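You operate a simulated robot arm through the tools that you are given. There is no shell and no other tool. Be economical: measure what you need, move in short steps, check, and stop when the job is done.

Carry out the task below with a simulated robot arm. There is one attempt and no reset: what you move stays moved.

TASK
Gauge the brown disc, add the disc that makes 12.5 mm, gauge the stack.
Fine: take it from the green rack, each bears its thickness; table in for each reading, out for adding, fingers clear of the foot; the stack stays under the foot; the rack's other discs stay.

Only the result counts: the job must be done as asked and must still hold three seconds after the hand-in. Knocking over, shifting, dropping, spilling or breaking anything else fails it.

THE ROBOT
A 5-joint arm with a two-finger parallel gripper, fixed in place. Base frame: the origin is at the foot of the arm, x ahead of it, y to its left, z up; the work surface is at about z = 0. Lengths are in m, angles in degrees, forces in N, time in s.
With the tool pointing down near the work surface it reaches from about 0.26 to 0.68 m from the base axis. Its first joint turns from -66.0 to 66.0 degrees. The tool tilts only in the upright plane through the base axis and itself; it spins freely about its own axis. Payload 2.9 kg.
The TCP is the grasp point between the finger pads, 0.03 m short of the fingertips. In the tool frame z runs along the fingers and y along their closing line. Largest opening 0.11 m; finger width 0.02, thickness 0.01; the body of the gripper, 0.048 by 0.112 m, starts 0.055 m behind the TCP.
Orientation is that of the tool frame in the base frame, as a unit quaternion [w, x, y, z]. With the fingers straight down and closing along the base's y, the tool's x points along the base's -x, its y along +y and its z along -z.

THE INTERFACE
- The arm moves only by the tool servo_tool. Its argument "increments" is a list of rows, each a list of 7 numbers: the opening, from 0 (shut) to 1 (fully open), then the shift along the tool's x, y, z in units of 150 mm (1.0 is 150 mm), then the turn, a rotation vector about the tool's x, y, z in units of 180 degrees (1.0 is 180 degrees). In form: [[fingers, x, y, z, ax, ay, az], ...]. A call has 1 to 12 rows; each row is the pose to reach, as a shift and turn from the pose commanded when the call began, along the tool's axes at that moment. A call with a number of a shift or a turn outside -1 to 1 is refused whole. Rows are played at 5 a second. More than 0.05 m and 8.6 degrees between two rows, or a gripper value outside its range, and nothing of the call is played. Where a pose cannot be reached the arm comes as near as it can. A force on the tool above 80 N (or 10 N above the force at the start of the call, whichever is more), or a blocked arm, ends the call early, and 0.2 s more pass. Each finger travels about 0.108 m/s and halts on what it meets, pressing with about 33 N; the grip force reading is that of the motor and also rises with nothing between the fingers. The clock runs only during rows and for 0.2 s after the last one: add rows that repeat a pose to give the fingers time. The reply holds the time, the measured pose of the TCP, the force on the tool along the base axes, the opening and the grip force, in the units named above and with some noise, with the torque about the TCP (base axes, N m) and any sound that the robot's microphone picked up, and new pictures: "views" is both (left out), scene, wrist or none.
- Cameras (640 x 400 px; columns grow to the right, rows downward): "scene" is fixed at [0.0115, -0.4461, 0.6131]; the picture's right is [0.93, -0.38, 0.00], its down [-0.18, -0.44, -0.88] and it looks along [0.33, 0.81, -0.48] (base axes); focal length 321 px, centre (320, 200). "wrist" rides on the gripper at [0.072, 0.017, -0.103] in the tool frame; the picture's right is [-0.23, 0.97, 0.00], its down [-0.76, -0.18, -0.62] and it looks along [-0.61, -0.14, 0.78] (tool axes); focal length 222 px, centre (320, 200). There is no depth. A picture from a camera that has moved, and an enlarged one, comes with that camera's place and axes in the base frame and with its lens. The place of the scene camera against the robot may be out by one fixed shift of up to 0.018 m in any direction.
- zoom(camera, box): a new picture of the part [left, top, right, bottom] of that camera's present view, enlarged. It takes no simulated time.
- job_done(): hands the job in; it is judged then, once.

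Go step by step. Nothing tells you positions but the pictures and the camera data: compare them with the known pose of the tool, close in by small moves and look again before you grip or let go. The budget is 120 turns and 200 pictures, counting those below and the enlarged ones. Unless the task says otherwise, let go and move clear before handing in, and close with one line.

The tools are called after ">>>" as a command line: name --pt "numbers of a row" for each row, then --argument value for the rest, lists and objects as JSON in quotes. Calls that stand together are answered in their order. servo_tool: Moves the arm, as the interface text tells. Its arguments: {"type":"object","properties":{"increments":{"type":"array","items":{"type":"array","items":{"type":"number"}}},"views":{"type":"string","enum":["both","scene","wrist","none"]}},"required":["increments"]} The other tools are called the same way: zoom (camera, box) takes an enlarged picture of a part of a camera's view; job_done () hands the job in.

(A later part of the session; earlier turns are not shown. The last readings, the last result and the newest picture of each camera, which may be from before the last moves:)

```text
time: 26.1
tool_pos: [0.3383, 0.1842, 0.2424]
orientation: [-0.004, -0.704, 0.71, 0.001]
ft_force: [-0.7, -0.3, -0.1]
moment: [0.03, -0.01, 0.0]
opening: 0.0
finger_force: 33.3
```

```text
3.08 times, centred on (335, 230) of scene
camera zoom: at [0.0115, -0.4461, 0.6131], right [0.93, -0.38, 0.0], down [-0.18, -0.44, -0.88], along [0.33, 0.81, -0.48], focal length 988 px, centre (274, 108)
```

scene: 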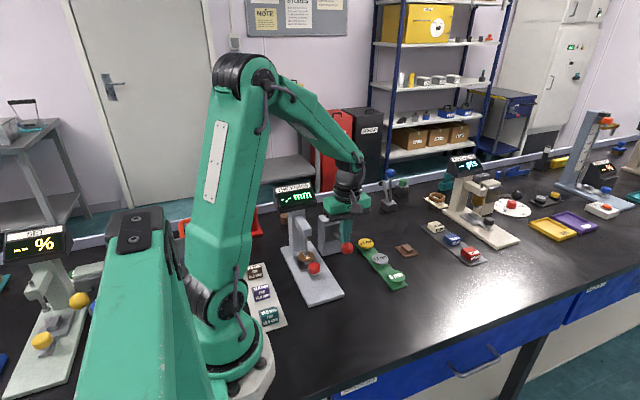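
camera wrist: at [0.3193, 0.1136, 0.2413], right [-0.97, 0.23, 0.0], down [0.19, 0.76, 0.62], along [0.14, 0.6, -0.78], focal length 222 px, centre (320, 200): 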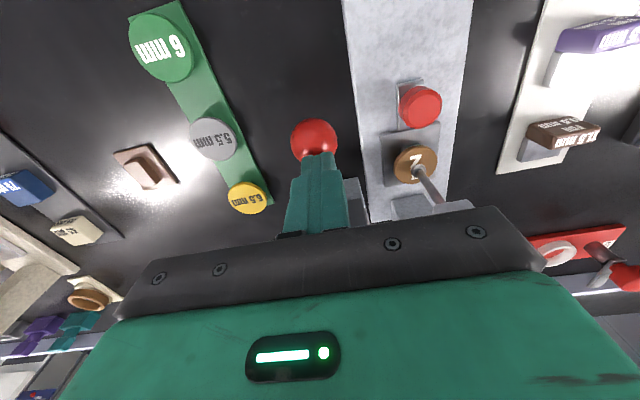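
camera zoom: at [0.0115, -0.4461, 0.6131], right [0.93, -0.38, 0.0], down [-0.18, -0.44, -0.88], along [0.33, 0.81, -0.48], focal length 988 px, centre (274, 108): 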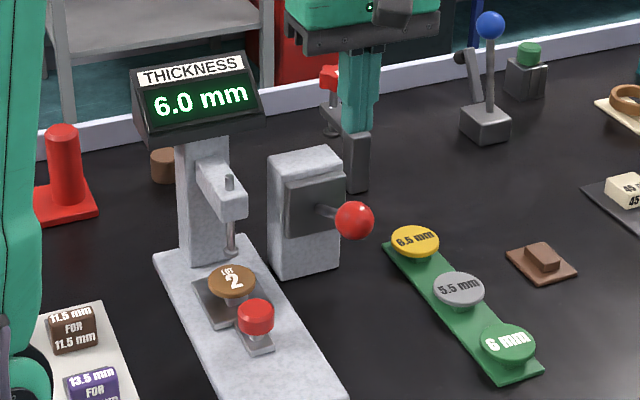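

The lever sprang back and the foot is up. Now I'll return to the knob from the −y side to slide the table out.

>>> servo_tool --pt "0.2 0.15 0.1 0 0 0 -0.001" --pt "0.4 0.3 0.2 0 0 0 -0.002" --pt "0.6 0.43 0.35 0 0 0 -0.0025" --pt "0.6 0.43 0.5 0 0 0 -0.0025" --pt "0.6 0.43 0.58 0.2 0 0 -0.0025" --pt "0.6 0.43 0.58 0.4 0 0 -0.0025" --pt "0.6 0.43 0.58 0.6 0 0 -0.0025" --pt "0.6 0.43 0.58 0.8 0 0 -0.0025" --pt "0.6 0.43 0.58 0.95 0 0 -0.0025" --pt "0.6 0.43 0.58 0.95 0 0 -0.0025" --views "wrist"

>>> zoom --camera "scene" --box '[265, 175, 405, 305]'

```text
time: 28.3
tool_pos: [0.2503, 0.1211, 0.0982]
orientation: [0.002, 0.708, -0.707, -0.001]
ft_force: [-0.5, -0.4, -0.4]
moment: [0.02, 0.0, 0.01]
opening: 0.0657
finger_force: 0.1
camera wrist: at [0.2329, 0.0498, 0.2017], right [-0.97, 0.23, 0.0], down [0.18, 0.76, 0.62], along [0.14, 0.61, -0.78], focal length 222 px, centre (320, 200)
```

wrist: 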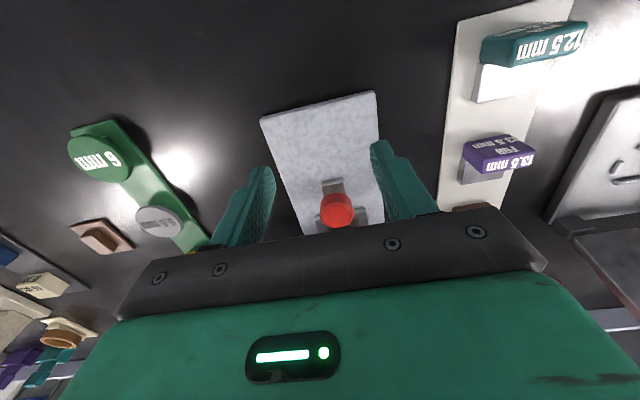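

```text
3.08 times, centred on (335, 240) of scene
camera zoom: at [0.0115, -0.4461, 0.6131], right [0.93, -0.38, 0.0], down [-0.18, -0.44, -0.88], along [0.33, 0.81, -0.48], focal length 988 px, centre (274, 77)
```

zoom: 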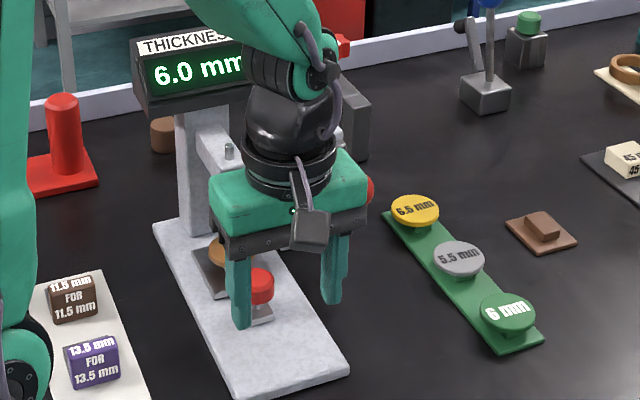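

I'm lined up. Next I'll lower, move forward around the knob, and grip.

>>> servo_tool --pt "0.6 0 -0.004 0.15 0 0 0" --pt "0.6 -0.05 -0.004 0.312 0 0 0" --pt "0.6 -0.15 -0.004 0.312 0 0 0" --pt "0.6 -0.25 -0.004 0.312 0 0 0" --pt "0.6 -0.35 -0.004 0.312 0 0 0" --pt "0.6 -0.42 -0.004 0.312 0 0 0" --pt "0.6 -0.453 -0.004 0.312 0 0 0" --pt "0.6 -0.453 -0.004 0.312 0 0 0" --views "wrist"

```text
time: 30.1
tool_pos: [0.2511, 0.1893, 0.0495]
orientation: [0.003, 0.708, -0.706, -0.001]
ft_force: [0.0, 0.1, 0.5]
moment: [0.01, 0.01, -0.04]
opening: 0.066
finger_force: 0.1
camera wrist: at [0.2328, 0.1183, 0.1544], right [-0.97, 0.23, 0.0], down [0.18, 0.76, 0.62], along [0.14, 0.6, -0.79], focal length 222 px, centre (320, 200)
```

wrist: 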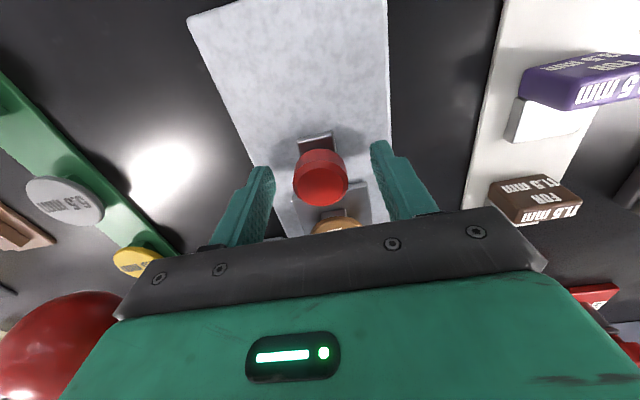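

The knob is between the fingers. I'll grip it and pull partway out.

>>> servo_tool --pt "0.4 0 0 0 0 0 0" --pt "0.26 0 0 0 0 0 0" --pt "0.26 0 0 0 0 0 0" --pt "0.26 0.03 0 0 0 0 0" --pt "0.26 0.07 0 0 0 0 0" --pt "0.26 0.11 0 0 0 0 0" --pt "0.26 0.15 0 0 0 0 0" --pt "0.26 0.19 0 0 0 0 0" --pt "0.26 0.23 0 0 0 0 0" --pt "0.26 0.27 0 0 0 0 0" --pt "0.26 0.31 0 0 0 0 0" --pt "0.26 0.35 0 0 0 0 0" --views "scene"

```text
time: 32.7
tool_pos: [0.2489, 0.1358, 0.0523]
orientation: [0.005, 0.708, -0.706, -0.001]
ft_force: [-10.8, 0.9, -30.2]
moment: [0.21, -0.42, -0.09]
opening: 0.0317
finger_force: 44.8
```

scene: 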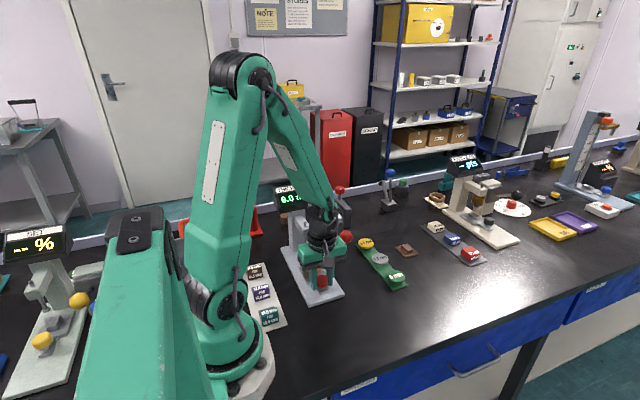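

It's going well. I'll drop about 1.5 mm to relieve the pull and continue to the out position.

>>> servo_tool --pt "0.26 0.03 0 0.012 0 0 0" --pt "0.26 0.07 0 0.012 0 0 0" --pt "0.26 0.11 0 0.012 0 0 0" --pt "0.26 0.15 0 0.012 0 0 0" --pt "0.26 0.19 0 0.012 0 0 0" --pt "0.26 0.23 0 0.012 0 0 0" --pt "0.26 0.27 0 0.012 0 0 0" --pt "0.26 0.31 0 0.012 0 0 0" --pt "0.26 0.34 0 0.012 0 0 0" --pt "0.26 0.36 0 0.012 0 0 0" --pt "0.26 0.375 0 0.012 0 0 0" --views "none"

```text
time: 35.1
tool_pos: [0.251, 0.0786, 0.051]
orientation: [0.003, 0.707, -0.707, -0.001]
ft_force: [-18.6, 7.6, 22.4]
moment: [-0.63, 0.02, -0.3]
opening: 0.0317
finger_force: 45.3
```

I'll release, rise, and head towards the 6.5 mm disc.

>>> servo_tool --pt "0.5 0 0 0 0 0 0" --pt "0.6 0 0 0 0 0 0" --pt "0.6 0 0 -0.2 0 0 0" --pt "0.6 0 0 -0.45 0 0 0" --pt "0.6 0 0 -0.7 0 0 0" --pt "0.6 0 0 -1.0 0 0 0" --pt "0.6 -0.1 -0.2 -1.0 0 0 0" --pt "0.6 -0.2 -0.4 -1.0 0 0 0" --pt "0.6 -0.3 -0.6 -1.0 0 0 0" --pt "0.6 -0.4 -0.8 -1.0 0 0 0" --pt "0.6 -0.5 -1.0 -1.0 0 0 0" --pt "0.6 -0.5 -1.0 -1.0 0 0 0"

>>> zoom --camera "scene" --box '[265, 175, 405, 305]'

>>> zoom --camera "wrist" --box '[240, 40, 440, 240]'

```text
time: 37.7
tool_pos: [0.3977, 0.1565, 0.1985]
orientation: [0.002, 0.708, -0.707, -0.001]
ft_force: [0.3, 0.3, 0.1]
moment: [0.03, 0.0, -0.03]
opening: 0.066
finger_force: 0.2
camera wrist: at [0.38, 0.0845, 0.3027], right [-0.97, 0.23, 0.0], down [0.18, 0.76, 0.62], along [0.14, 0.61, -0.78], focal length 222 px, centre (320, 200)
```

scene: 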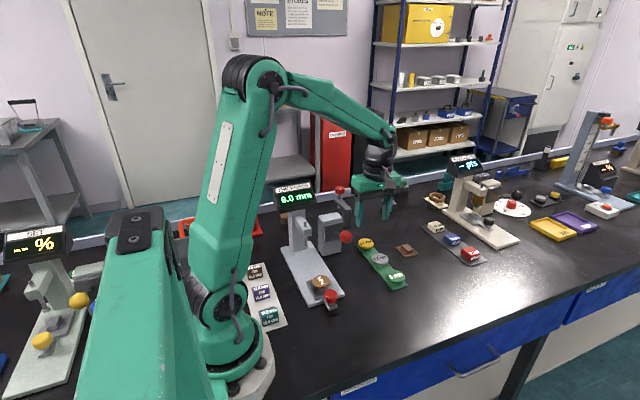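
wrist: 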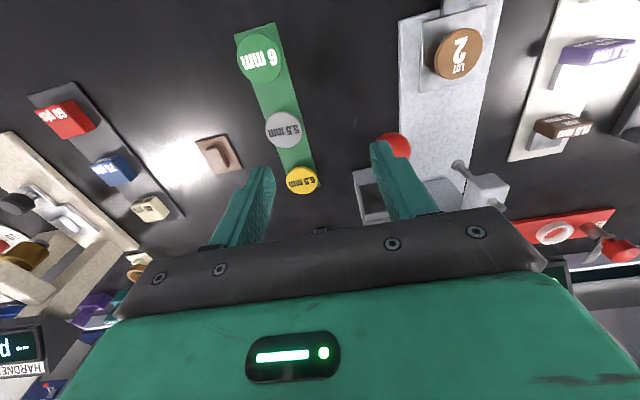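

```text
3.08 times, centred on (335, 240) of scene
camera zoom: at [0.0115, -0.4461, 0.6131], right [0.93, -0.38, 0.0], down [-0.18, -0.44, -0.88], along [0.33, 0.81, -0.48], focal length 988 px, centre (274, 77)
```

zoom: 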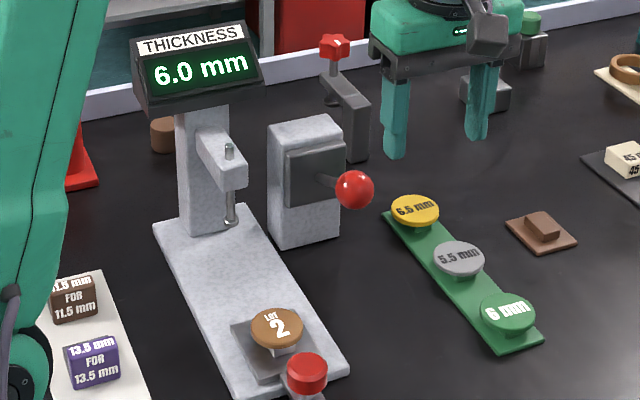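

```text
2.00 times, centred on (340, 140) of wrist
camera zoom: at [0.38, 0.0845, 0.3027], right [-0.97, 0.23, 0.0], down [0.18, 0.76, 0.62], along [0.14, 0.61, -0.78], focal length 444 px, centre (280, 320)
```

zoom: 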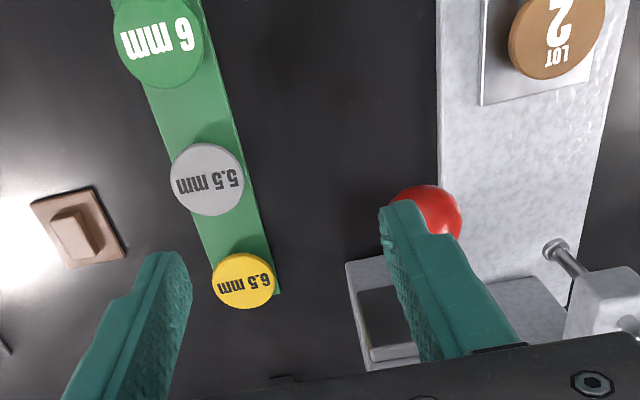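

The 6.5 mm disc is near (0.449, 0.262). I'll move above it and descend for a closer look.

>>> servo_tool --pt "0.6 -0.2 -0.1 0 0 0 0" --pt "0.6 -0.4 -0.2 0 0 0 0" --pt "0.6 -0.6 -0.3 0 0 0 0" --pt "0.6 -0.703 -0.34 0.15 0 0 0" --pt "0.6 -0.703 -0.34 0.4 0 0 0" --pt "0.6 -0.703 -0.34 0.6 0 0 0" --pt "0.6 -0.703 -0.34 0.72 0 0 0" --pt "0.6 -0.703 -0.34 0.72 0 0 0"

>>> zoom --camera "wrist" --box '[240, 80, 400, 240]'

>>> zoom --camera "scene" --box '[325, 200, 425, 300]'

```text
time: 39.5
tool_pos: [0.4526, 0.2601, 0.0905]
orientation: [0.002, 0.708, -0.706, -0.001]
ft_force: [0.4, 0.1, 0.3]
moment: [-0.03, 0.0, 0.0]
opening: 0.0661
finger_force: 0.1
camera wrist: at [0.4336, 0.1891, 0.1939], right [-0.97, 0.23, 0.0], down [0.18, 0.76, 0.62], along [0.14, 0.6, -0.78], focal length 222 px, centre (320, 200)
```

scene: 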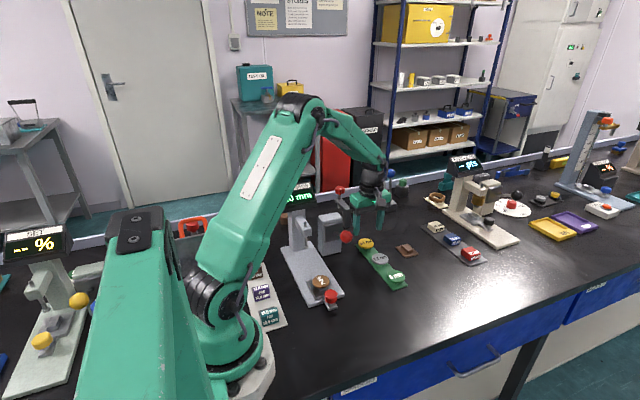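
wrist: 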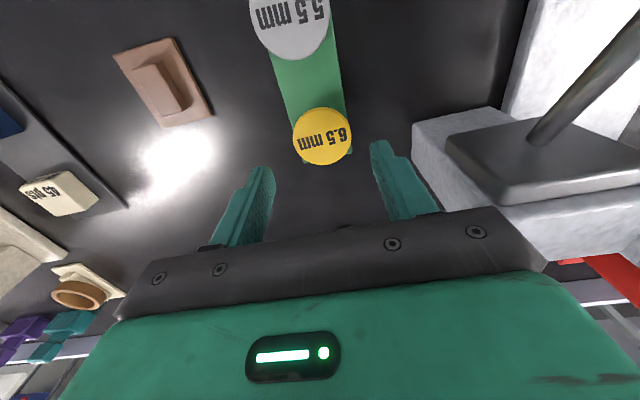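

```text
2.50 times, centred on (320, 160) of wrist
camera zoom: at [0.4336, 0.1891, 0.1939], right [-0.97, 0.23, 0.0], down [0.18, 0.76, 0.62], along [0.14, 0.6, -0.78], focal length 555 px, centre (320, 300)
```

zoom: 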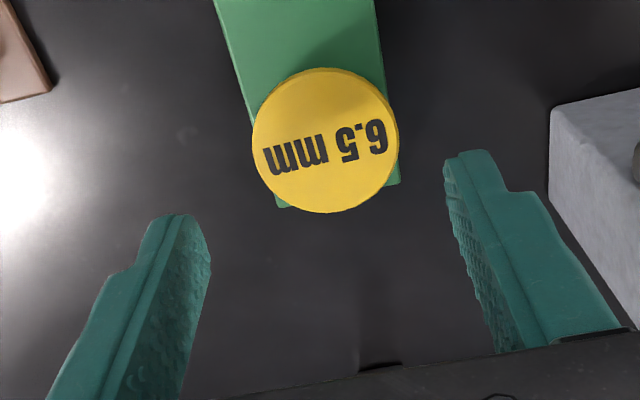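

```text
4.00 times, centred on (375, 250) of scene
camera zoom: at [0.0115, -0.4461, 0.6131], right [0.93, -0.38, 0.0], down [-0.18, -0.44, -0.88], along [0.33, 0.81, -0.48], focal length 1285 px, centre (100, 0)
```

zoom: 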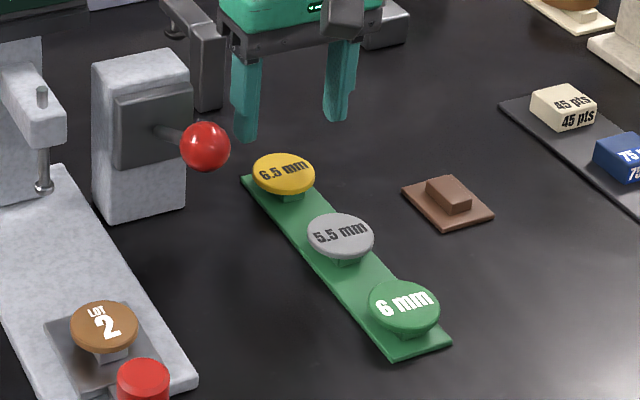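

The disc is centred near (0.448, 0.258), with its top at about z≈0.024. I'll shift slightly, descend so the tips sit just below the disc, and check.

>>> servo_tool --pt "0.6 0.006 0.01 0.1 0 0 0" --pt "0.6 0.012 0.02 0.2 0 0 0" --pt "0.6 0.012 0.02 0.27 0 0 0" --pt "0.6 0.012 0.02 0.317 0 0 0" --pt "0.6 0.012 0.02 0.317 0 0 0"

>>> zoom --camera "wrist" --box '[240, 80, 400, 240]'

>>> zoom --camera "scene" --box '[330, 200, 410, 280]'

```text
time: 40.7
tool_pos: [0.4482, 0.2586, 0.0439]
orientation: [0.003, 0.708, -0.706, -0.001]
ft_force: [1.2, 0.1, 1.3]
moment: [0.01, -0.01, -0.01]
opening: 0.0662
finger_force: 0.0
camera wrist: at [0.4312, 0.1868, 0.1472], right [-0.97, 0.23, 0.0], down [0.18, 0.76, 0.62], along [0.14, 0.6, -0.78], focal length 222 px, centre (320, 200)
```

scene: 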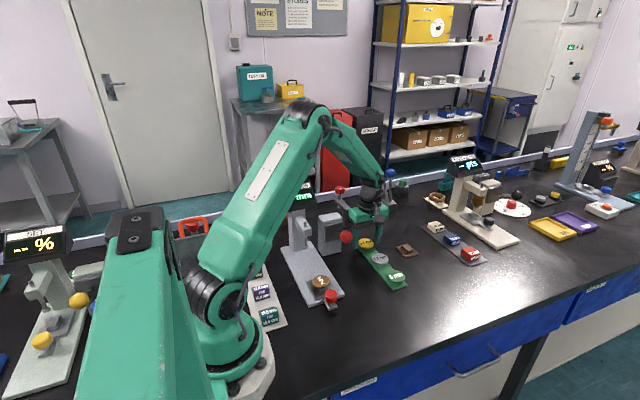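
wrist: 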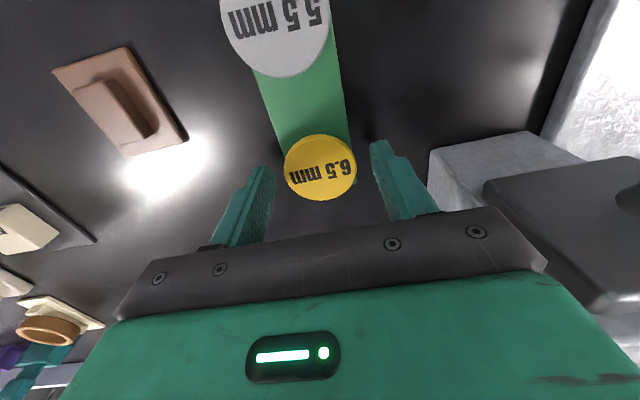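

```text
2.50 times, centred on (320, 160) of wrist
camera zoom: at [0.4312, 0.1868, 0.1472], right [-0.97, 0.23, 0.0], down [0.18, 0.76, 0.62], along [0.14, 0.6, -0.78], focal length 555 px, centre (320, 300)
```

zoom: 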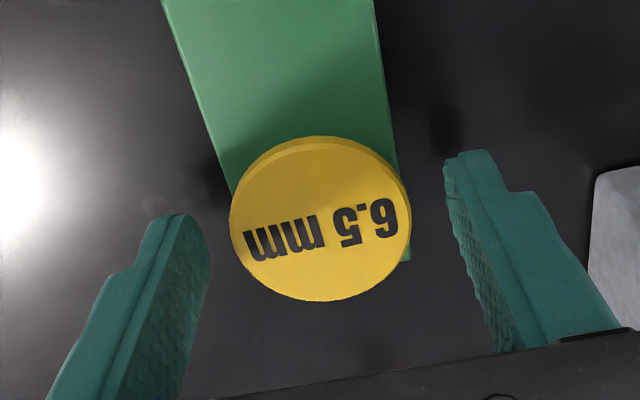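

```text
5.00 times, centred on (370, 240) of scene
camera zoom: at [0.0115, -0.4461, 0.6131], right [0.93, -0.38, 0.0], down [-0.18, -0.44, -0.88], along [0.33, 0.81, -0.48], focal length 1606 px, centre (70, 0)
```

zoom: 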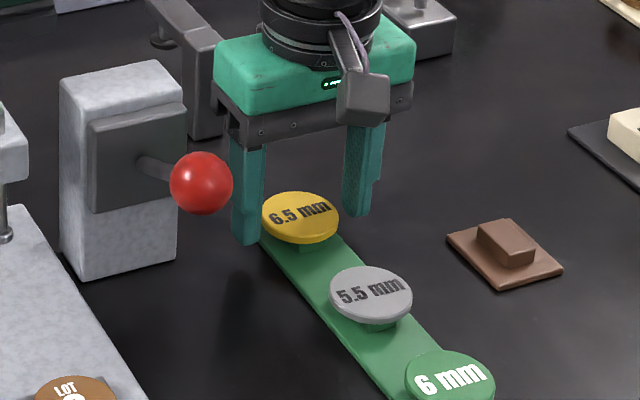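

The fingers straddle the disc, with the tips about 10 mm below its top. I'll close gently and check.

>>> servo_tool --pt "0.45 0 0 0 0 0 0" --pt "0.32 0 0 0 0 0 0" --pt "0.3 0 0 0 0 0 0" --pt "0.3 0 0 0 0 0 0"

>>> zoom --camera "scene" --box '[330, 200, 410, 280]'

```text
time: 41.7
tool_pos: [0.449, 0.2578, 0.044]
orientation: [0.004, 0.708, -0.706, 0.0]
ft_force: [-0.2, 0.2, -0.3]
moment: [0.0, 0.01, 0.02]
opening: 0.046
finger_force: 32.4
camera wrist: at [0.4313, 0.1869, 0.1473], right [-0.97, 0.23, 0.0], down [0.18, 0.76, 0.62], along [0.14, 0.6, -0.78], focal length 222 px, centre (320, 200)
```

scene: 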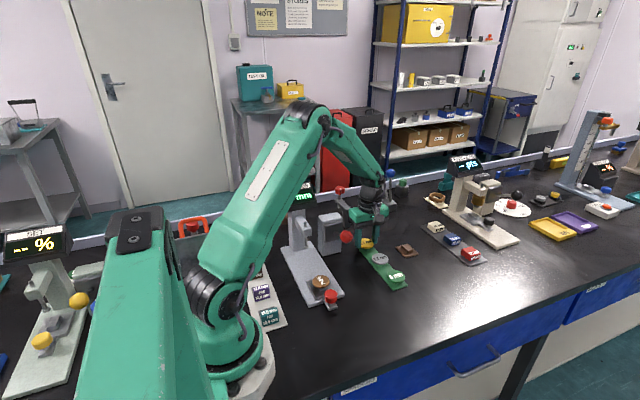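
wrist: 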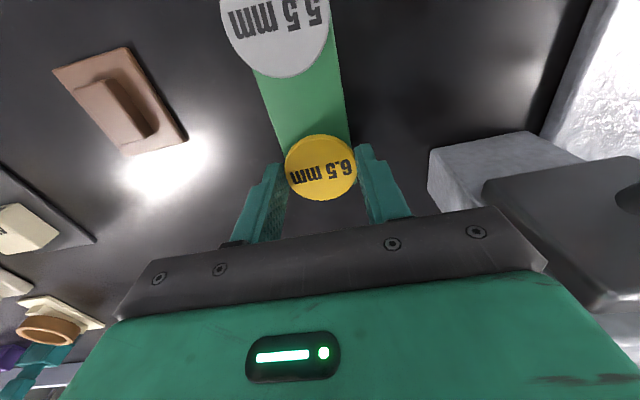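

```text
5.00 times, centred on (370, 240) of scene
camera zoom: at [0.0115, -0.4461, 0.6131], right [0.93, -0.38, 0.0], down [-0.18, -0.44, -0.88], along [0.33, 0.81, -0.48], focal length 1606 px, centre (70, 0)
```

zoom: 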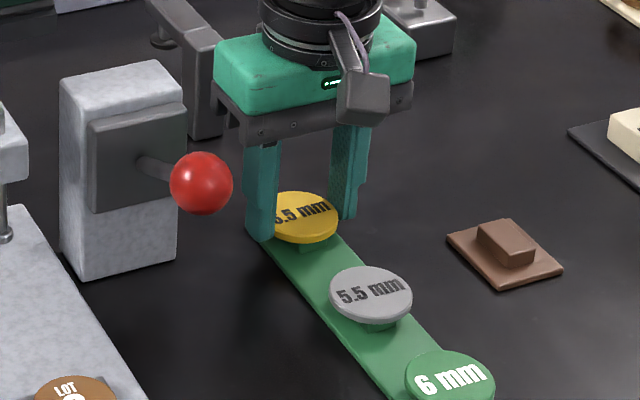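

It's gripped at 46 mm diameter. I'll lift straight up and verify.

>>> servo_tool --pt "0.3 0 0 -0.06 0 0 0" --pt "0.3 0 0 -0.15 0 0 0" --pt "0.3 0 0 -0.3 0 0 0" --pt "0.3 0 0 -0.5 0 0 0" --pt "0.3 0 0 -0.75 0 0 0" --pt "0.3 0 0 -1.0 0 0 0" --pt "0.3 0 0 -1.0 0 0 0"

>>> zoom --camera "scene" --box '[320, 170, 420, 290]'

>>> zoom --camera "wrist" --box '[240, 80, 400, 240]'

```text
time: 43.3
tool_pos: [0.4501, 0.2616, 0.1925]
orientation: [0.004, 0.708, -0.706, -0.001]
ft_force: [-0.3, 0.1, -0.2]
moment: [0.0, 0.0, -0.03]
opening: 0.0461
finger_force: 33.2
camera wrist: at [0.4314, 0.1894, 0.2962], right [-0.97, 0.23, 0.0], down [0.18, 0.76, 0.62], along [0.14, 0.6, -0.78], focal length 222 px, centre (320, 200)
```

scene: 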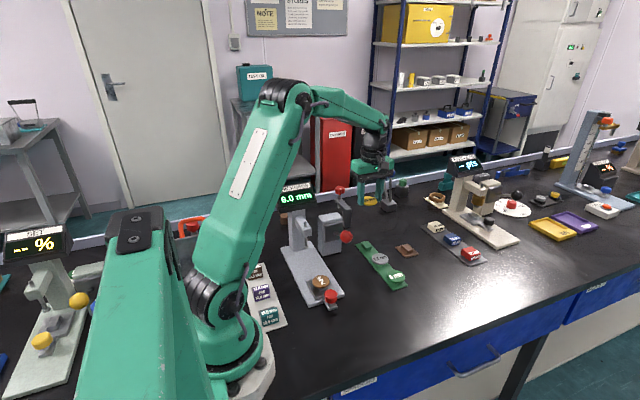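
wrist: 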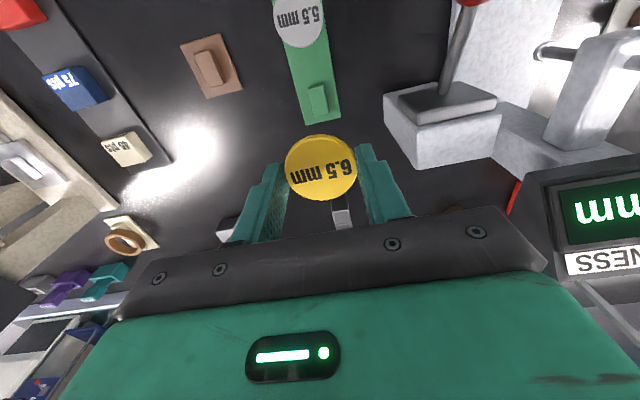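

```text
3.33 times, centred on (370, 230) of scene
camera zoom: at [0.0115, -0.4461, 0.6131], right [0.93, -0.38, 0.0], down [-0.18, -0.44, -0.88], along [0.33, 0.81, -0.48], focal length 1071 px, centre (153, 100)
```

zoom: 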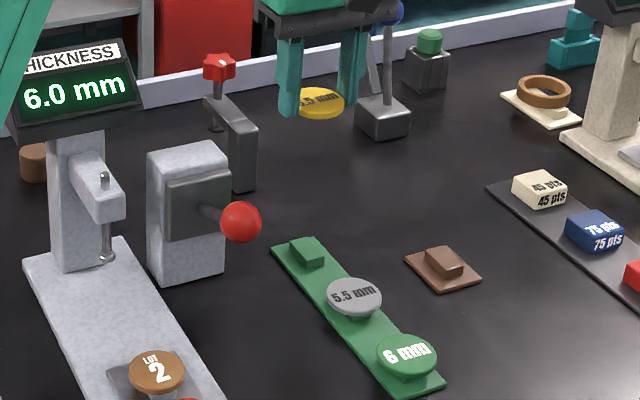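

```text
2.50 times, centred on (320, 160) of wrist
camera zoom: at [0.4314, 0.1894, 0.2962], right [-0.97, 0.23, 0.0], down [0.18, 0.76, 0.62], along [0.14, 0.6, -0.78], focal length 555 px, centre (320, 300)
```

zoom: 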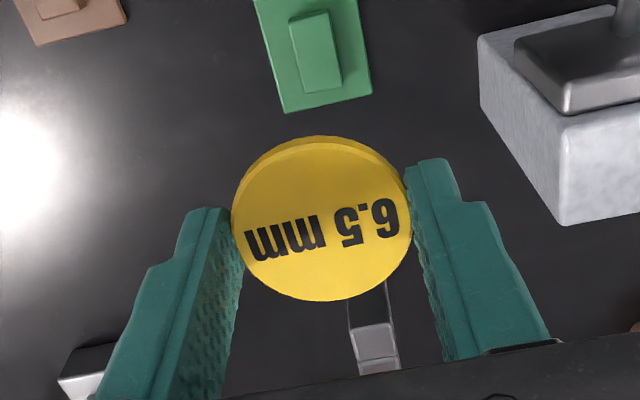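

The disc is held securely. I'll carry it at height, first towards −y and then −x, to above the brown disc.

>>> servo_tool --pt "0.3 0.13 0 -0.05 0 0 0" --pt "0.3 0.26 0 -0.1 0 0 0" --pt "0.3 0.39 0 -0.1 0 0 0" --pt "0.3 0.52 0.08 -0.1 0 0 0" --pt "0.3 0.65 0.2 -0.1 0 0 0" --pt "0.3 0.78 0.33 -0.1 0 0 0" --pt "0.3 0.78 0.48 -0.1 0 0 0" --pt "0.3 0.78 0.63 -0.1 0 0 0" --pt "0.3 0.78 0.78 -0.1 0 0 0" --pt "0.3 0.78 0.93 -0.1 0 0 0" --pt "0.3 0.78 0.93 -0.1 0 0 0" --views "wrist"

```text
time: 45.7
tool_pos: [0.3097, 0.144, 0.2103]
orientation: [0.003, 0.708, -0.706, -0.001]
ft_force: [0.0, -1.5, -0.1]
moment: [0.02, 0.02, 0.02]
opening: 0.0462
finger_force: 33.1
camera wrist: at [0.2918, 0.0712, 0.3138], right [-0.97, 0.23, 0.0], down [0.18, 0.76, 0.62], along [0.14, 0.61, -0.78], focal length 222 px, centre (320, 200)
```

wrist: 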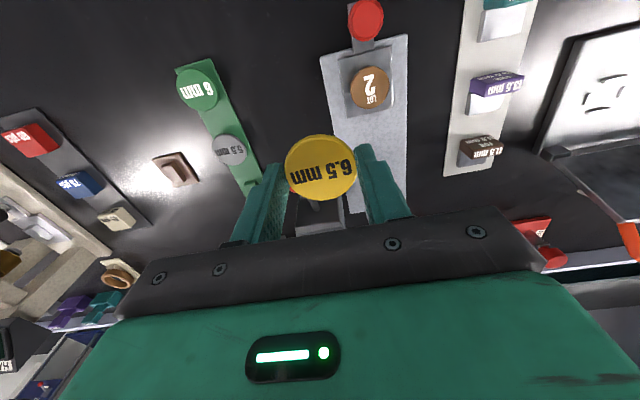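

The brown disc is at about (0.247, 0.145). I'll move over it and down partway.

>>> servo_tool --pt "0.3 -0.01 0.13 0 0 0 0" --pt "0.3 -0.018 0.27 0 0 0 0" --pt "0.3 -0.018 0.41 0 0 0 0" --pt "0.3 -0.018 0.41 0.2 0 0 0" --pt "0.3 -0.018 0.41 0.4 0 0 0" --pt "0.3 -0.018 0.41 0.6 0 0 0" --pt "0.3 -0.018 0.41 0.6 0 0 0" --views "wrist"

>>> zoom --camera "scene" --box '[265, 220, 365, 320]'

```text
time: 47.3
tool_pos: [0.2478, 0.1442, 0.1192]
orientation: [0.003, 0.708, -0.706, -0.001]
ft_force: [0.6, -0.4, -0.7]
moment: [0.01, -0.02, -0.02]
opening: 0.0459
finger_force: 33.2
camera wrist: at [0.2292, 0.0732, 0.2222], right [-0.97, 0.23, 0.0], down [0.18, 0.76, 0.62], along [0.14, 0.6, -0.78], focal length 222 px, centre (320, 200)
```

wrist: 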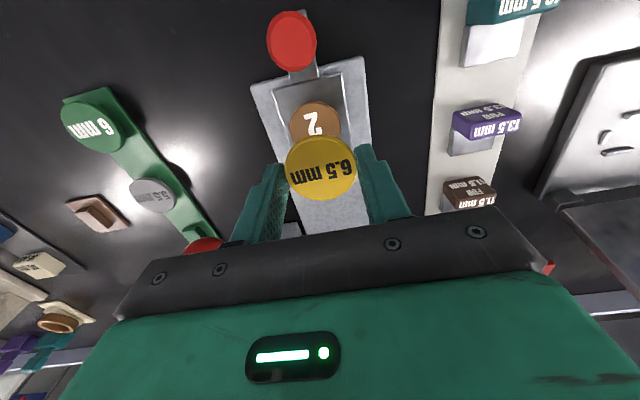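

```text
4.00 times, centred on (315, 270) of scene
camera zoom: at [0.0115, -0.4461, 0.6131], right [0.93, -0.38, 0.0], down [-0.18, -0.44, -0.88], along [0.33, 0.81, -0.48], focal length 1285 px, centre (340, -80)
```

zoom: 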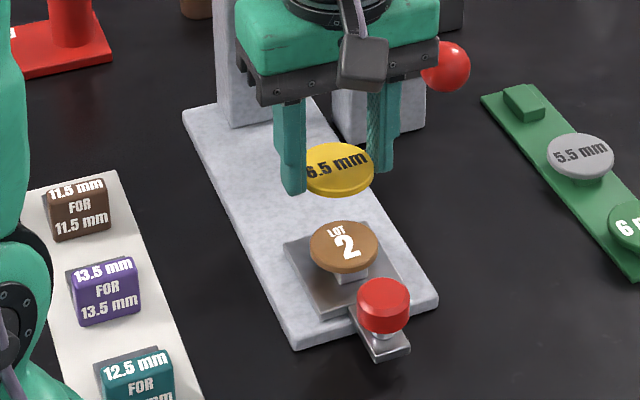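

Held and brown discs are a few mm apart. I'll correct by about +2 mm in x and −3 mm in y, and descend to just above.

>>> servo_tool --pt "0.3 0.02 -0.014 0.08 0 0 0" --pt "0.3 0.02 -0.014 0.16 0 0 0" --pt "0.3 0.02 -0.014 0.24 0 0 0" --pt "0.3 0.02 -0.014 0.3 0 0 0" --pt "0.3 0.02 -0.014 0.3 0 0 0" --views "none"

>>> zoom --camera "scene" --box '[285, 240, 355, 310]'

>>> zoom --camera "wrist" --box '[240, 80, 400, 240]'

```text
time: 48.5
tool_pos: [0.2486, 0.1422, 0.074]
orientation: [0.003, 0.708, -0.706, 0.0]
ft_force: [0.3, 0.8, 0.2]
moment: [0.02, -0.02, 0.04]
opening: 0.0459
finger_force: 33.1
```

```text
5.71 times, centred on (320, 275) of scene
camera zoom: at [0.0115, -0.4461, 0.6131], right [0.93, -0.38, 0.0], down [-0.18, -0.44, -0.88], along [0.33, 0.81, -0.48], focal length 1836 px, centre (320, -229)
```

zoom: 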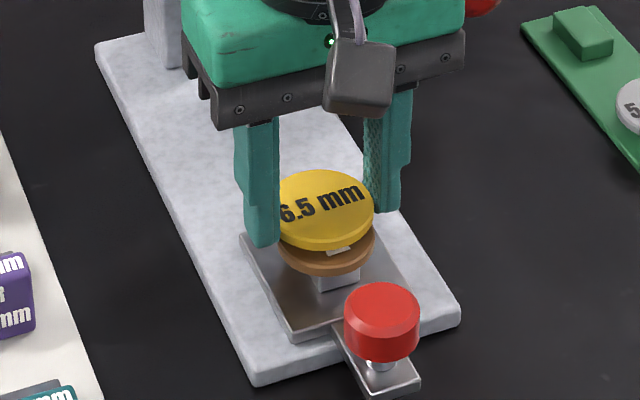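

```text
2.50 times, centred on (320, 160) of wrist
camera zoom: at [0.2312, 0.0703, 0.1776], right [-0.97, 0.23, 0.0], down [0.18, 0.76, 0.62], along [0.14, 0.6, -0.78], focal length 555 px, centre (320, 300)
```

zoom: 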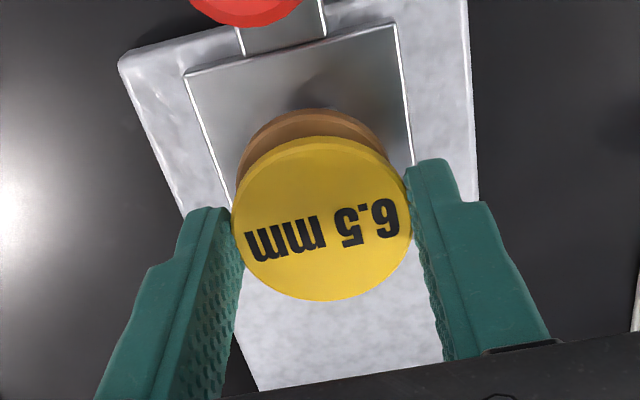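

Nearly aligned, with the gap only a few mm. I'll zoom in more for the final offset.

>>> zoom --camera "wrist" --box '[290, 115, 350, 175]'

>>> zoom --camera "scene" --box '[305, 260, 340, 295]'

```text
6.67 times, centred on (320, 145) of wrist
camera zoom: at [0.2312, 0.0703, 0.1776], right [-0.97, 0.23, 0.0], down [0.18, 0.76, 0.62], along [0.14, 0.6, -0.78], focal length 1481 px, centre (320, 567)
```

zoom: 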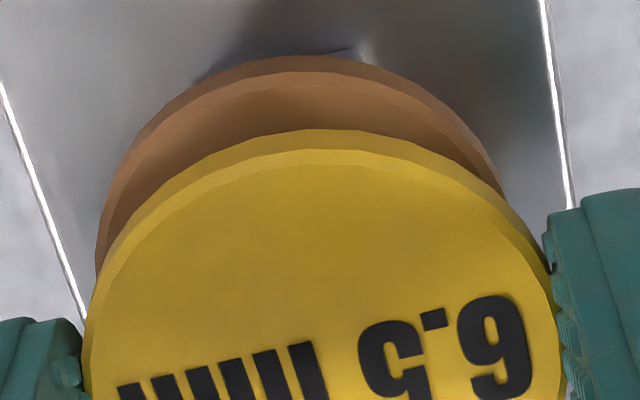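

```text
11.43 times, centred on (322, 278) of scene
camera zoom: at [0.0115, -0.4461, 0.6131], right [0.93, -0.38, 0.0], down [-0.18, -0.44, -0.88], along [0.33, 0.81, -0.48], focal length 3671 px, centre (291, -686)
```

zoom: 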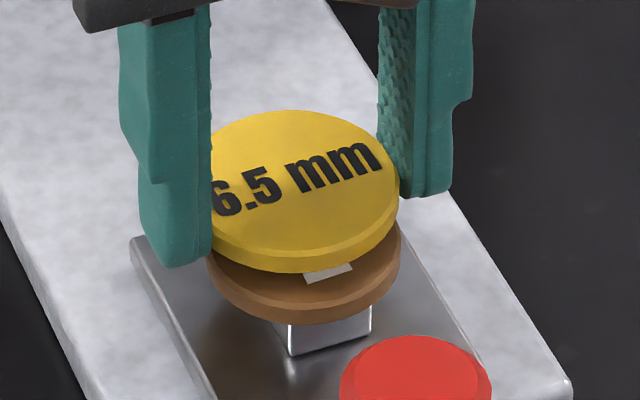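

The brown disc is slightly smaller (42 mm) and sits about +1 mm in x and −3 mm in y from the held one. I'll correct, lower 3 mm and check.

>>> servo_tool --pt "0.3 0.01 -0.004 0.01 0 0 0" --pt "0.3 0.02 -0.007 0.02 0 0 0" --pt "0.3 0.02 -0.007 0.02 0 0 0" --views "none"

>>> zoom --camera "wrist" --box '[290, 115, 350, 175]'

>>> zoom --camera "scene" --box '[305, 260, 340, 295]'

```text
time: 49.3
tool_pos: [0.2492, 0.1392, 0.0712]
orientation: [0.003, 0.708, -0.707, -0.001]
ft_force: [0.9, -0.6, -0.8]
moment: [0.03, 0.0, -0.03]
opening: 0.0461
finger_force: 32.9
```

```text
6.67 times, centred on (320, 145) of wrist
camera zoom: at [0.2329, 0.0674, 0.1751], right [-0.97, 0.23, 0.0], down [0.18, 0.76, 0.62], along [0.14, 0.6, -0.78], focal length 1481 px, centre (320, 567)
```

zoom: 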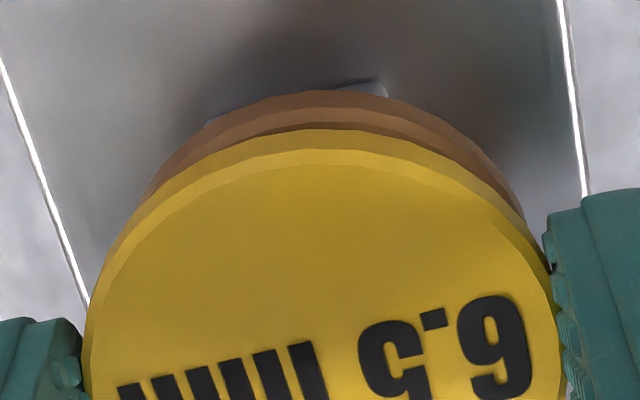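

```text
11.43 times, centred on (322, 278) of scene
camera zoom: at [0.0115, -0.4461, 0.6131], right [0.93, -0.38, 0.0], down [-0.18, -0.44, -0.88], along [0.33, 0.81, -0.48], focal length 3671 px, centre (291, -686)
```

zoom: 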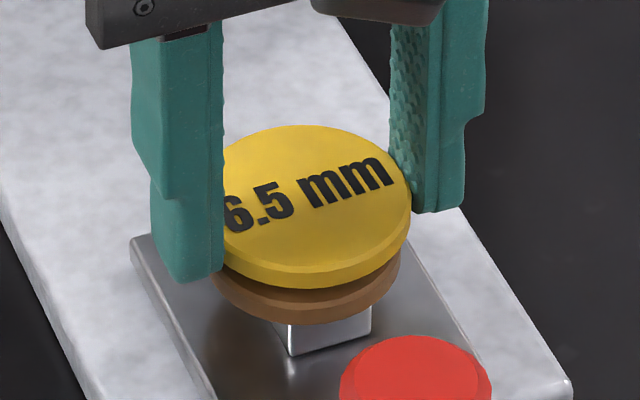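

Now almost concentric, with about 2 mm of gap. One more mm in −y, then lower to contact while watching force.

>>> servo_tool --pt "0.3 0.007 0 0.004 0 0 0" --pt "0.3 0.007 0 0.009 0 0 0" --pt "0.3 0.007 0 0.009 0 0 0" --views "none"

>>> zoom --camera "scene" --box '[305, 260, 340, 295]'

```text
time: 50.1
tool_pos: [0.2521, 0.1383, 0.0707]
orientation: [0.004, 0.707, -0.707, -0.001]
ft_force: [0.3, 0.0, 0.3]
moment: [0.02, 0.03, 0.02]
opening: 0.0462
finger_force: 33.6
```

```text
11.43 times, centred on (322, 278) of scene
camera zoom: at [0.0115, -0.4461, 0.6131], right [0.93, -0.38, 0.0], down [-0.18, -0.44, -0.88], along [0.33, 0.81, -0.48], focal length 3671 px, centre (291, -686)
```

zoom: 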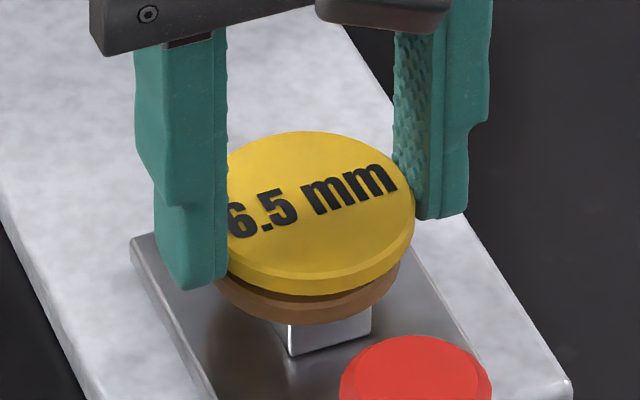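

There's still about 2 mm of gap. I'll shift −1 mm in x and lower further.

>>> servo_tool --pt "0.3 0 0.007 0.004 0 0 0" --pt "0.3 0 0.007 0.008 0 0 0" --pt "0.3 0 0.007 0.012 0 0 0" --pt "0.3 0 0.007 0.012 0 0 0" --views "none"

>>> zoom --camera "scene" --box '[305, 260, 340, 295]'

>>> zoom --camera "wrist" --box '[290, 115, 350, 175]'

```text
time: 51.1
tool_pos: [0.2501, 0.1378, 0.0686]
orientation: [0.003, 0.708, -0.707, -0.001]
ft_force: [-0.3, -0.2, 1.2]
moment: [-0.02, 0.02, 0.03]
opening: 0.0461
finger_force: 32.9
```

```text
11.43 times, centred on (322, 278) of scene
camera zoom: at [0.0115, -0.4461, 0.6131], right [0.93, -0.38, 0.0], down [-0.18, -0.44, -0.88], along [0.33, 0.81, -0.48], focal length 3671 px, centre (291, -686)
```

zoom: 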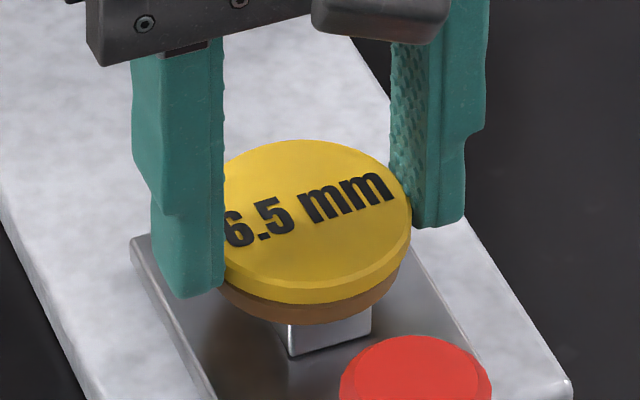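

```text
6.67 times, centred on (320, 145) of wrist
camera zoom: at [0.2325, 0.0661, 0.1719], right [-0.97, 0.23, 0.0], down [0.18, 0.76, 0.62], along [0.14, 0.6, -0.78], focal length 1481 px, centre (320, 567)
```

zoom: 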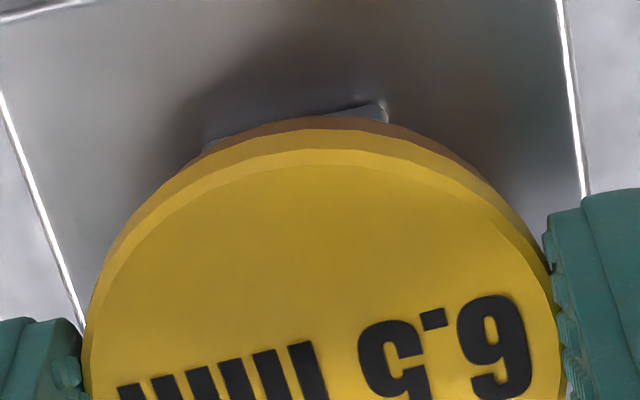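

The discs are in contact and near concentric. I'll press 0.5 mm more, then open slowly.

>>> servo_tool --pt "0.3 0 0 0.003 0 0 0" --pt "0.3 0 0 0.003 0 0 0" --pt "0.44 0 0 0.003 0 0 0" --pt "0.5 0 0 0.003 0 0 0" --pt "0.6 0 0 0.003 0 0 0" --pt "0.6 0 0 0.003 0 0 0" --views "none"

>>> zoom --camera "scene" --box '[305, 260, 340, 295]'

```text
time: 52.5
tool_pos: [0.2503, 0.138, 0.0678]
orientation: [0.004, 0.708, -0.707, -0.001]
ft_force: [0.5, 0.0, -0.8]
moment: [0.0, -0.01, 0.01]
opening: 0.0659
finger_force: 0.1
```

```text
11.43 times, centred on (322, 278) of scene
camera zoom: at [0.0115, -0.4461, 0.6131], right [0.93, -0.38, 0.0], down [-0.18, -0.44, -0.88], along [0.33, 0.81, -0.48], focal length 3671 px, centre (291, -686)
```

zoom: 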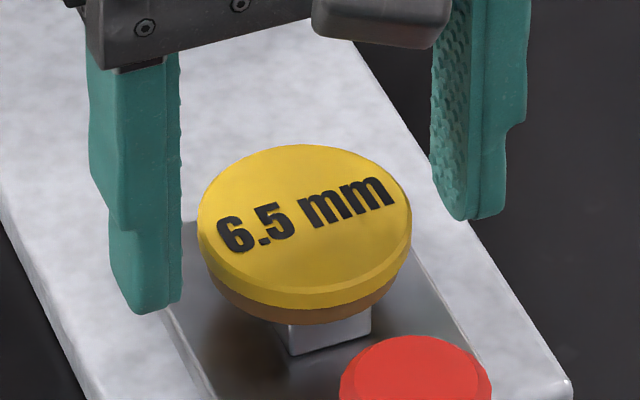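

It's placed well. Now I'll rise, move to the knob, and descend around it.

>>> servo_tool --pt "0.6 0 0 -0.1 0 0 0" --pt "0.6 0 0 -0.3 0 0 0" --pt "0.6 0.1 0 -0.45 0 0 0" --pt "0.6 0.25 0 -0.45 0 0 0" --pt "0.6 0.394 -0.004 -0.4 0 0 0" --pt "0.6 0.394 -0.004 -0.2 0 0 0" --pt "0.6 0.394 -0.004 0 0 0 0" --pt "0.6 0.394 -0.004 0.113 0 0 0" --pt "0.6 0.394 -0.004 0.113 0 0 0" --views "wrist"

>>> zoom --camera "scene" --box '[270, 220, 370, 320]'

```text
time: 54.5
tool_pos: [0.2508, 0.0774, 0.051]
orientation: [0.002, 0.708, -0.707, 0.0]
ft_force: [-0.8, -0.2, 0.0]
moment: [0.04, -0.01, 0.02]
opening: 0.0659
finger_force: 0.0
camera wrist: at [0.2334, 0.005, 0.1545], right [-0.97, 0.23, 0.0], down [0.18, 0.76, 0.62], along [0.14, 0.61, -0.78], focal length 222 px, centre (320, 200)
```

wrist: 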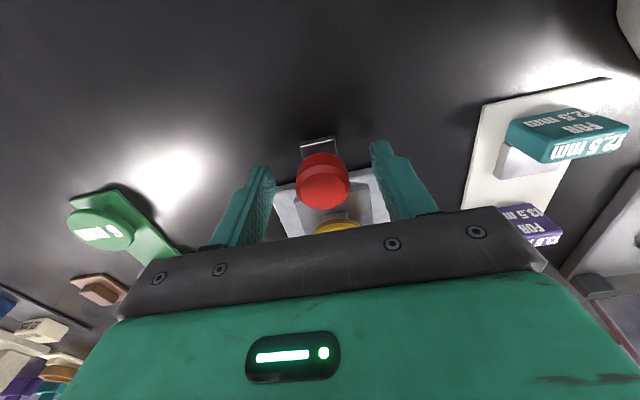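

```text
4.00 times, centred on (320, 270) of scene
camera zoom: at [0.0115, -0.4461, 0.6131], right [0.93, -0.38, 0.0], down [-0.18, -0.44, -0.88], along [0.33, 0.81, -0.48], focal length 1285 px, centre (320, -80)
```

zoom: 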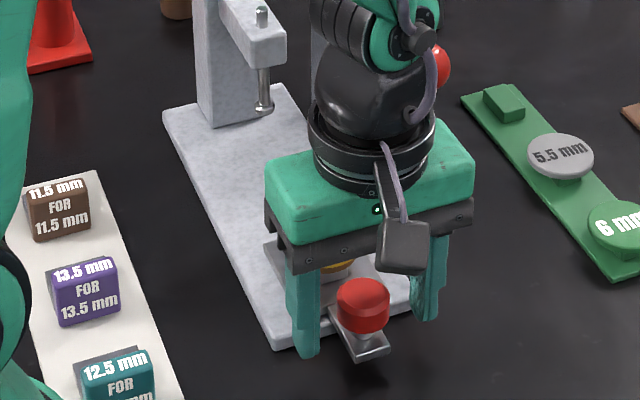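

The fingers are around the knob. I'll grip and check the load before moving the stack.

>>> servo_tool --pt "0.4 0 0 0 0 0 0" --pt "0.27 0 0 0 0 0 0" --pt "0.27 0 0 0 0 0 0" --views "none"

```text
time: 55.3
tool_pos: [0.2498, 0.0768, 0.0508]
orientation: [0.005, 0.707, -0.707, -0.002]
ft_force: [-14.0, 1.8, 3.1]
moment: [-0.02, -0.31, -0.03]
opening: 0.0319
finger_force: 44.6
```

The load is low, so I'll push in slowly.

>>> servo_tool --pt "0.27 -0.01 0.004 0 0 0 0" --pt "0.27 -0.03 0.004 0 0 0 0" --pt "0.27 -0.06 0.004 0 0 0 0" --pt "0.27 -0.09 0.004 0 0 0 0" --pt "0.27 -0.12 0.004 0 0 0 0" --pt "0.27 -0.15 0.004 0 0 0 0" --pt "0.27 -0.18 0.004 0 0 0 0" --pt "0.27 -0.21 0.004 0 0 0 0" --pt "0.27 -0.24 0.004 0 0 0 0" --pt "0.27 -0.27 0.004 0 0 0 0" --pt "0.27 -0.3 0.004 0 0 0 0" --pt "0.27 -0.32 0.004 0 0 0 0" --views "none"

```text
time: 57.9
tool_pos: [0.2508, 0.1262, 0.0507]
orientation: [0.003, 0.707, -0.707, -0.001]
ft_force: [-9.0, -1.4, 5.2]
moment: [0.27, -0.39, 0.13]
opening: 0.0317
finger_force: 44.6
```

>>> servo_tool --pt "0.27 -0.02 0 0 0 0 0" --pt "0.27 -0.05 0 0 0 0 0" --pt "0.27 -0.08 0 0 0 0 0" --pt "0.27 -0.11 0 0 0 0 0" --pt "0.27 -0.14 0 0 0 0 0" --pt "0.27 -0.17 0 0 0 0 0" --pt "0.27 -0.2 0 0 0 0 0" --pt "0.27 -0.23 0 0 0 0 0" --pt "0.27 -0.26 0 0 0 0 0" --pt "0.27 -0.29 0 0 0 0 0" --pt "0.27 -0.32 0 0 0 0 0" --pt "0.27 -0.345 0 0 0 0 0" --views "none"

>>> zoom --camera "scene" --box '[265, 180, 365, 290]'

```text
time: 60.5
tool_pos: [0.2507, 0.1781, 0.0513]
orientation: [-0.002, -0.707, 0.707, 0.001]
ft_force: [9.2, -1.8, -26.0]
moment: [0.77, -0.52, -0.08]
opening: 0.0316
finger_force: 45.2
```

```text
3.64 times, centred on (315, 235) of scene
camera zoom: at [0.0115, -0.446, 0.6132], right [0.93, -0.38, 0.0], down [-0.18, -0.44, -0.88], along [0.33, 0.81, -0.48], focal length 1168 px, centre (338, 73)
```

zoom: 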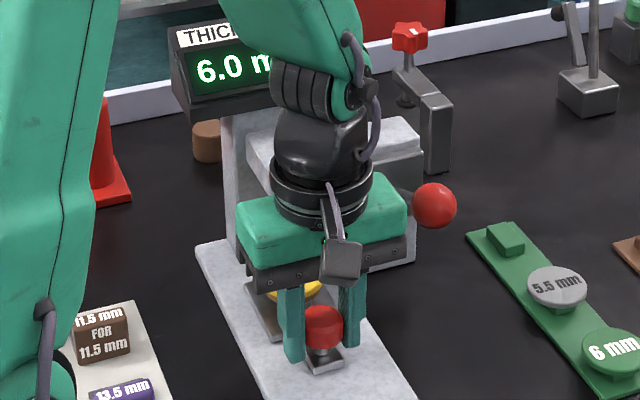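

About 10 mm remains, so I'll ease it in to the stop.

>>> servo_tool --pt "0.27 -0.01 0 0.006 0 0 0" --pt "0.27 -0.02 0 0.006 0 0 0" --pt "0.27 -0.03 0 0.006 0 0 0" --pt "0.27 -0.04 0 0.006 0 0 0" --pt "0.27 -0.05 0 0.006 0 0 0" --pt "0.27 -0.06 0 0.006 0 0 0" --pt "0.27 -0.065 0 0.006 0 0 0" --pt "0.27 -0.07 0 0.006 0 0 0" --pt "0.27 -0.075 0 0.006 0 0 0" --pt "0.27 -0.08 0 0.006 0 0 0" --views "none"

```text
time: 62.7
tool_pos: [0.2506, 0.1894, 0.0498]
orientation: [-0.003, -0.707, 0.708, 0.0]
ft_force: [21.4, -39.0, -2.0]
moment: [-0.25, -0.47, -0.19]
opening: 0.032
finger_force: 45.3
```

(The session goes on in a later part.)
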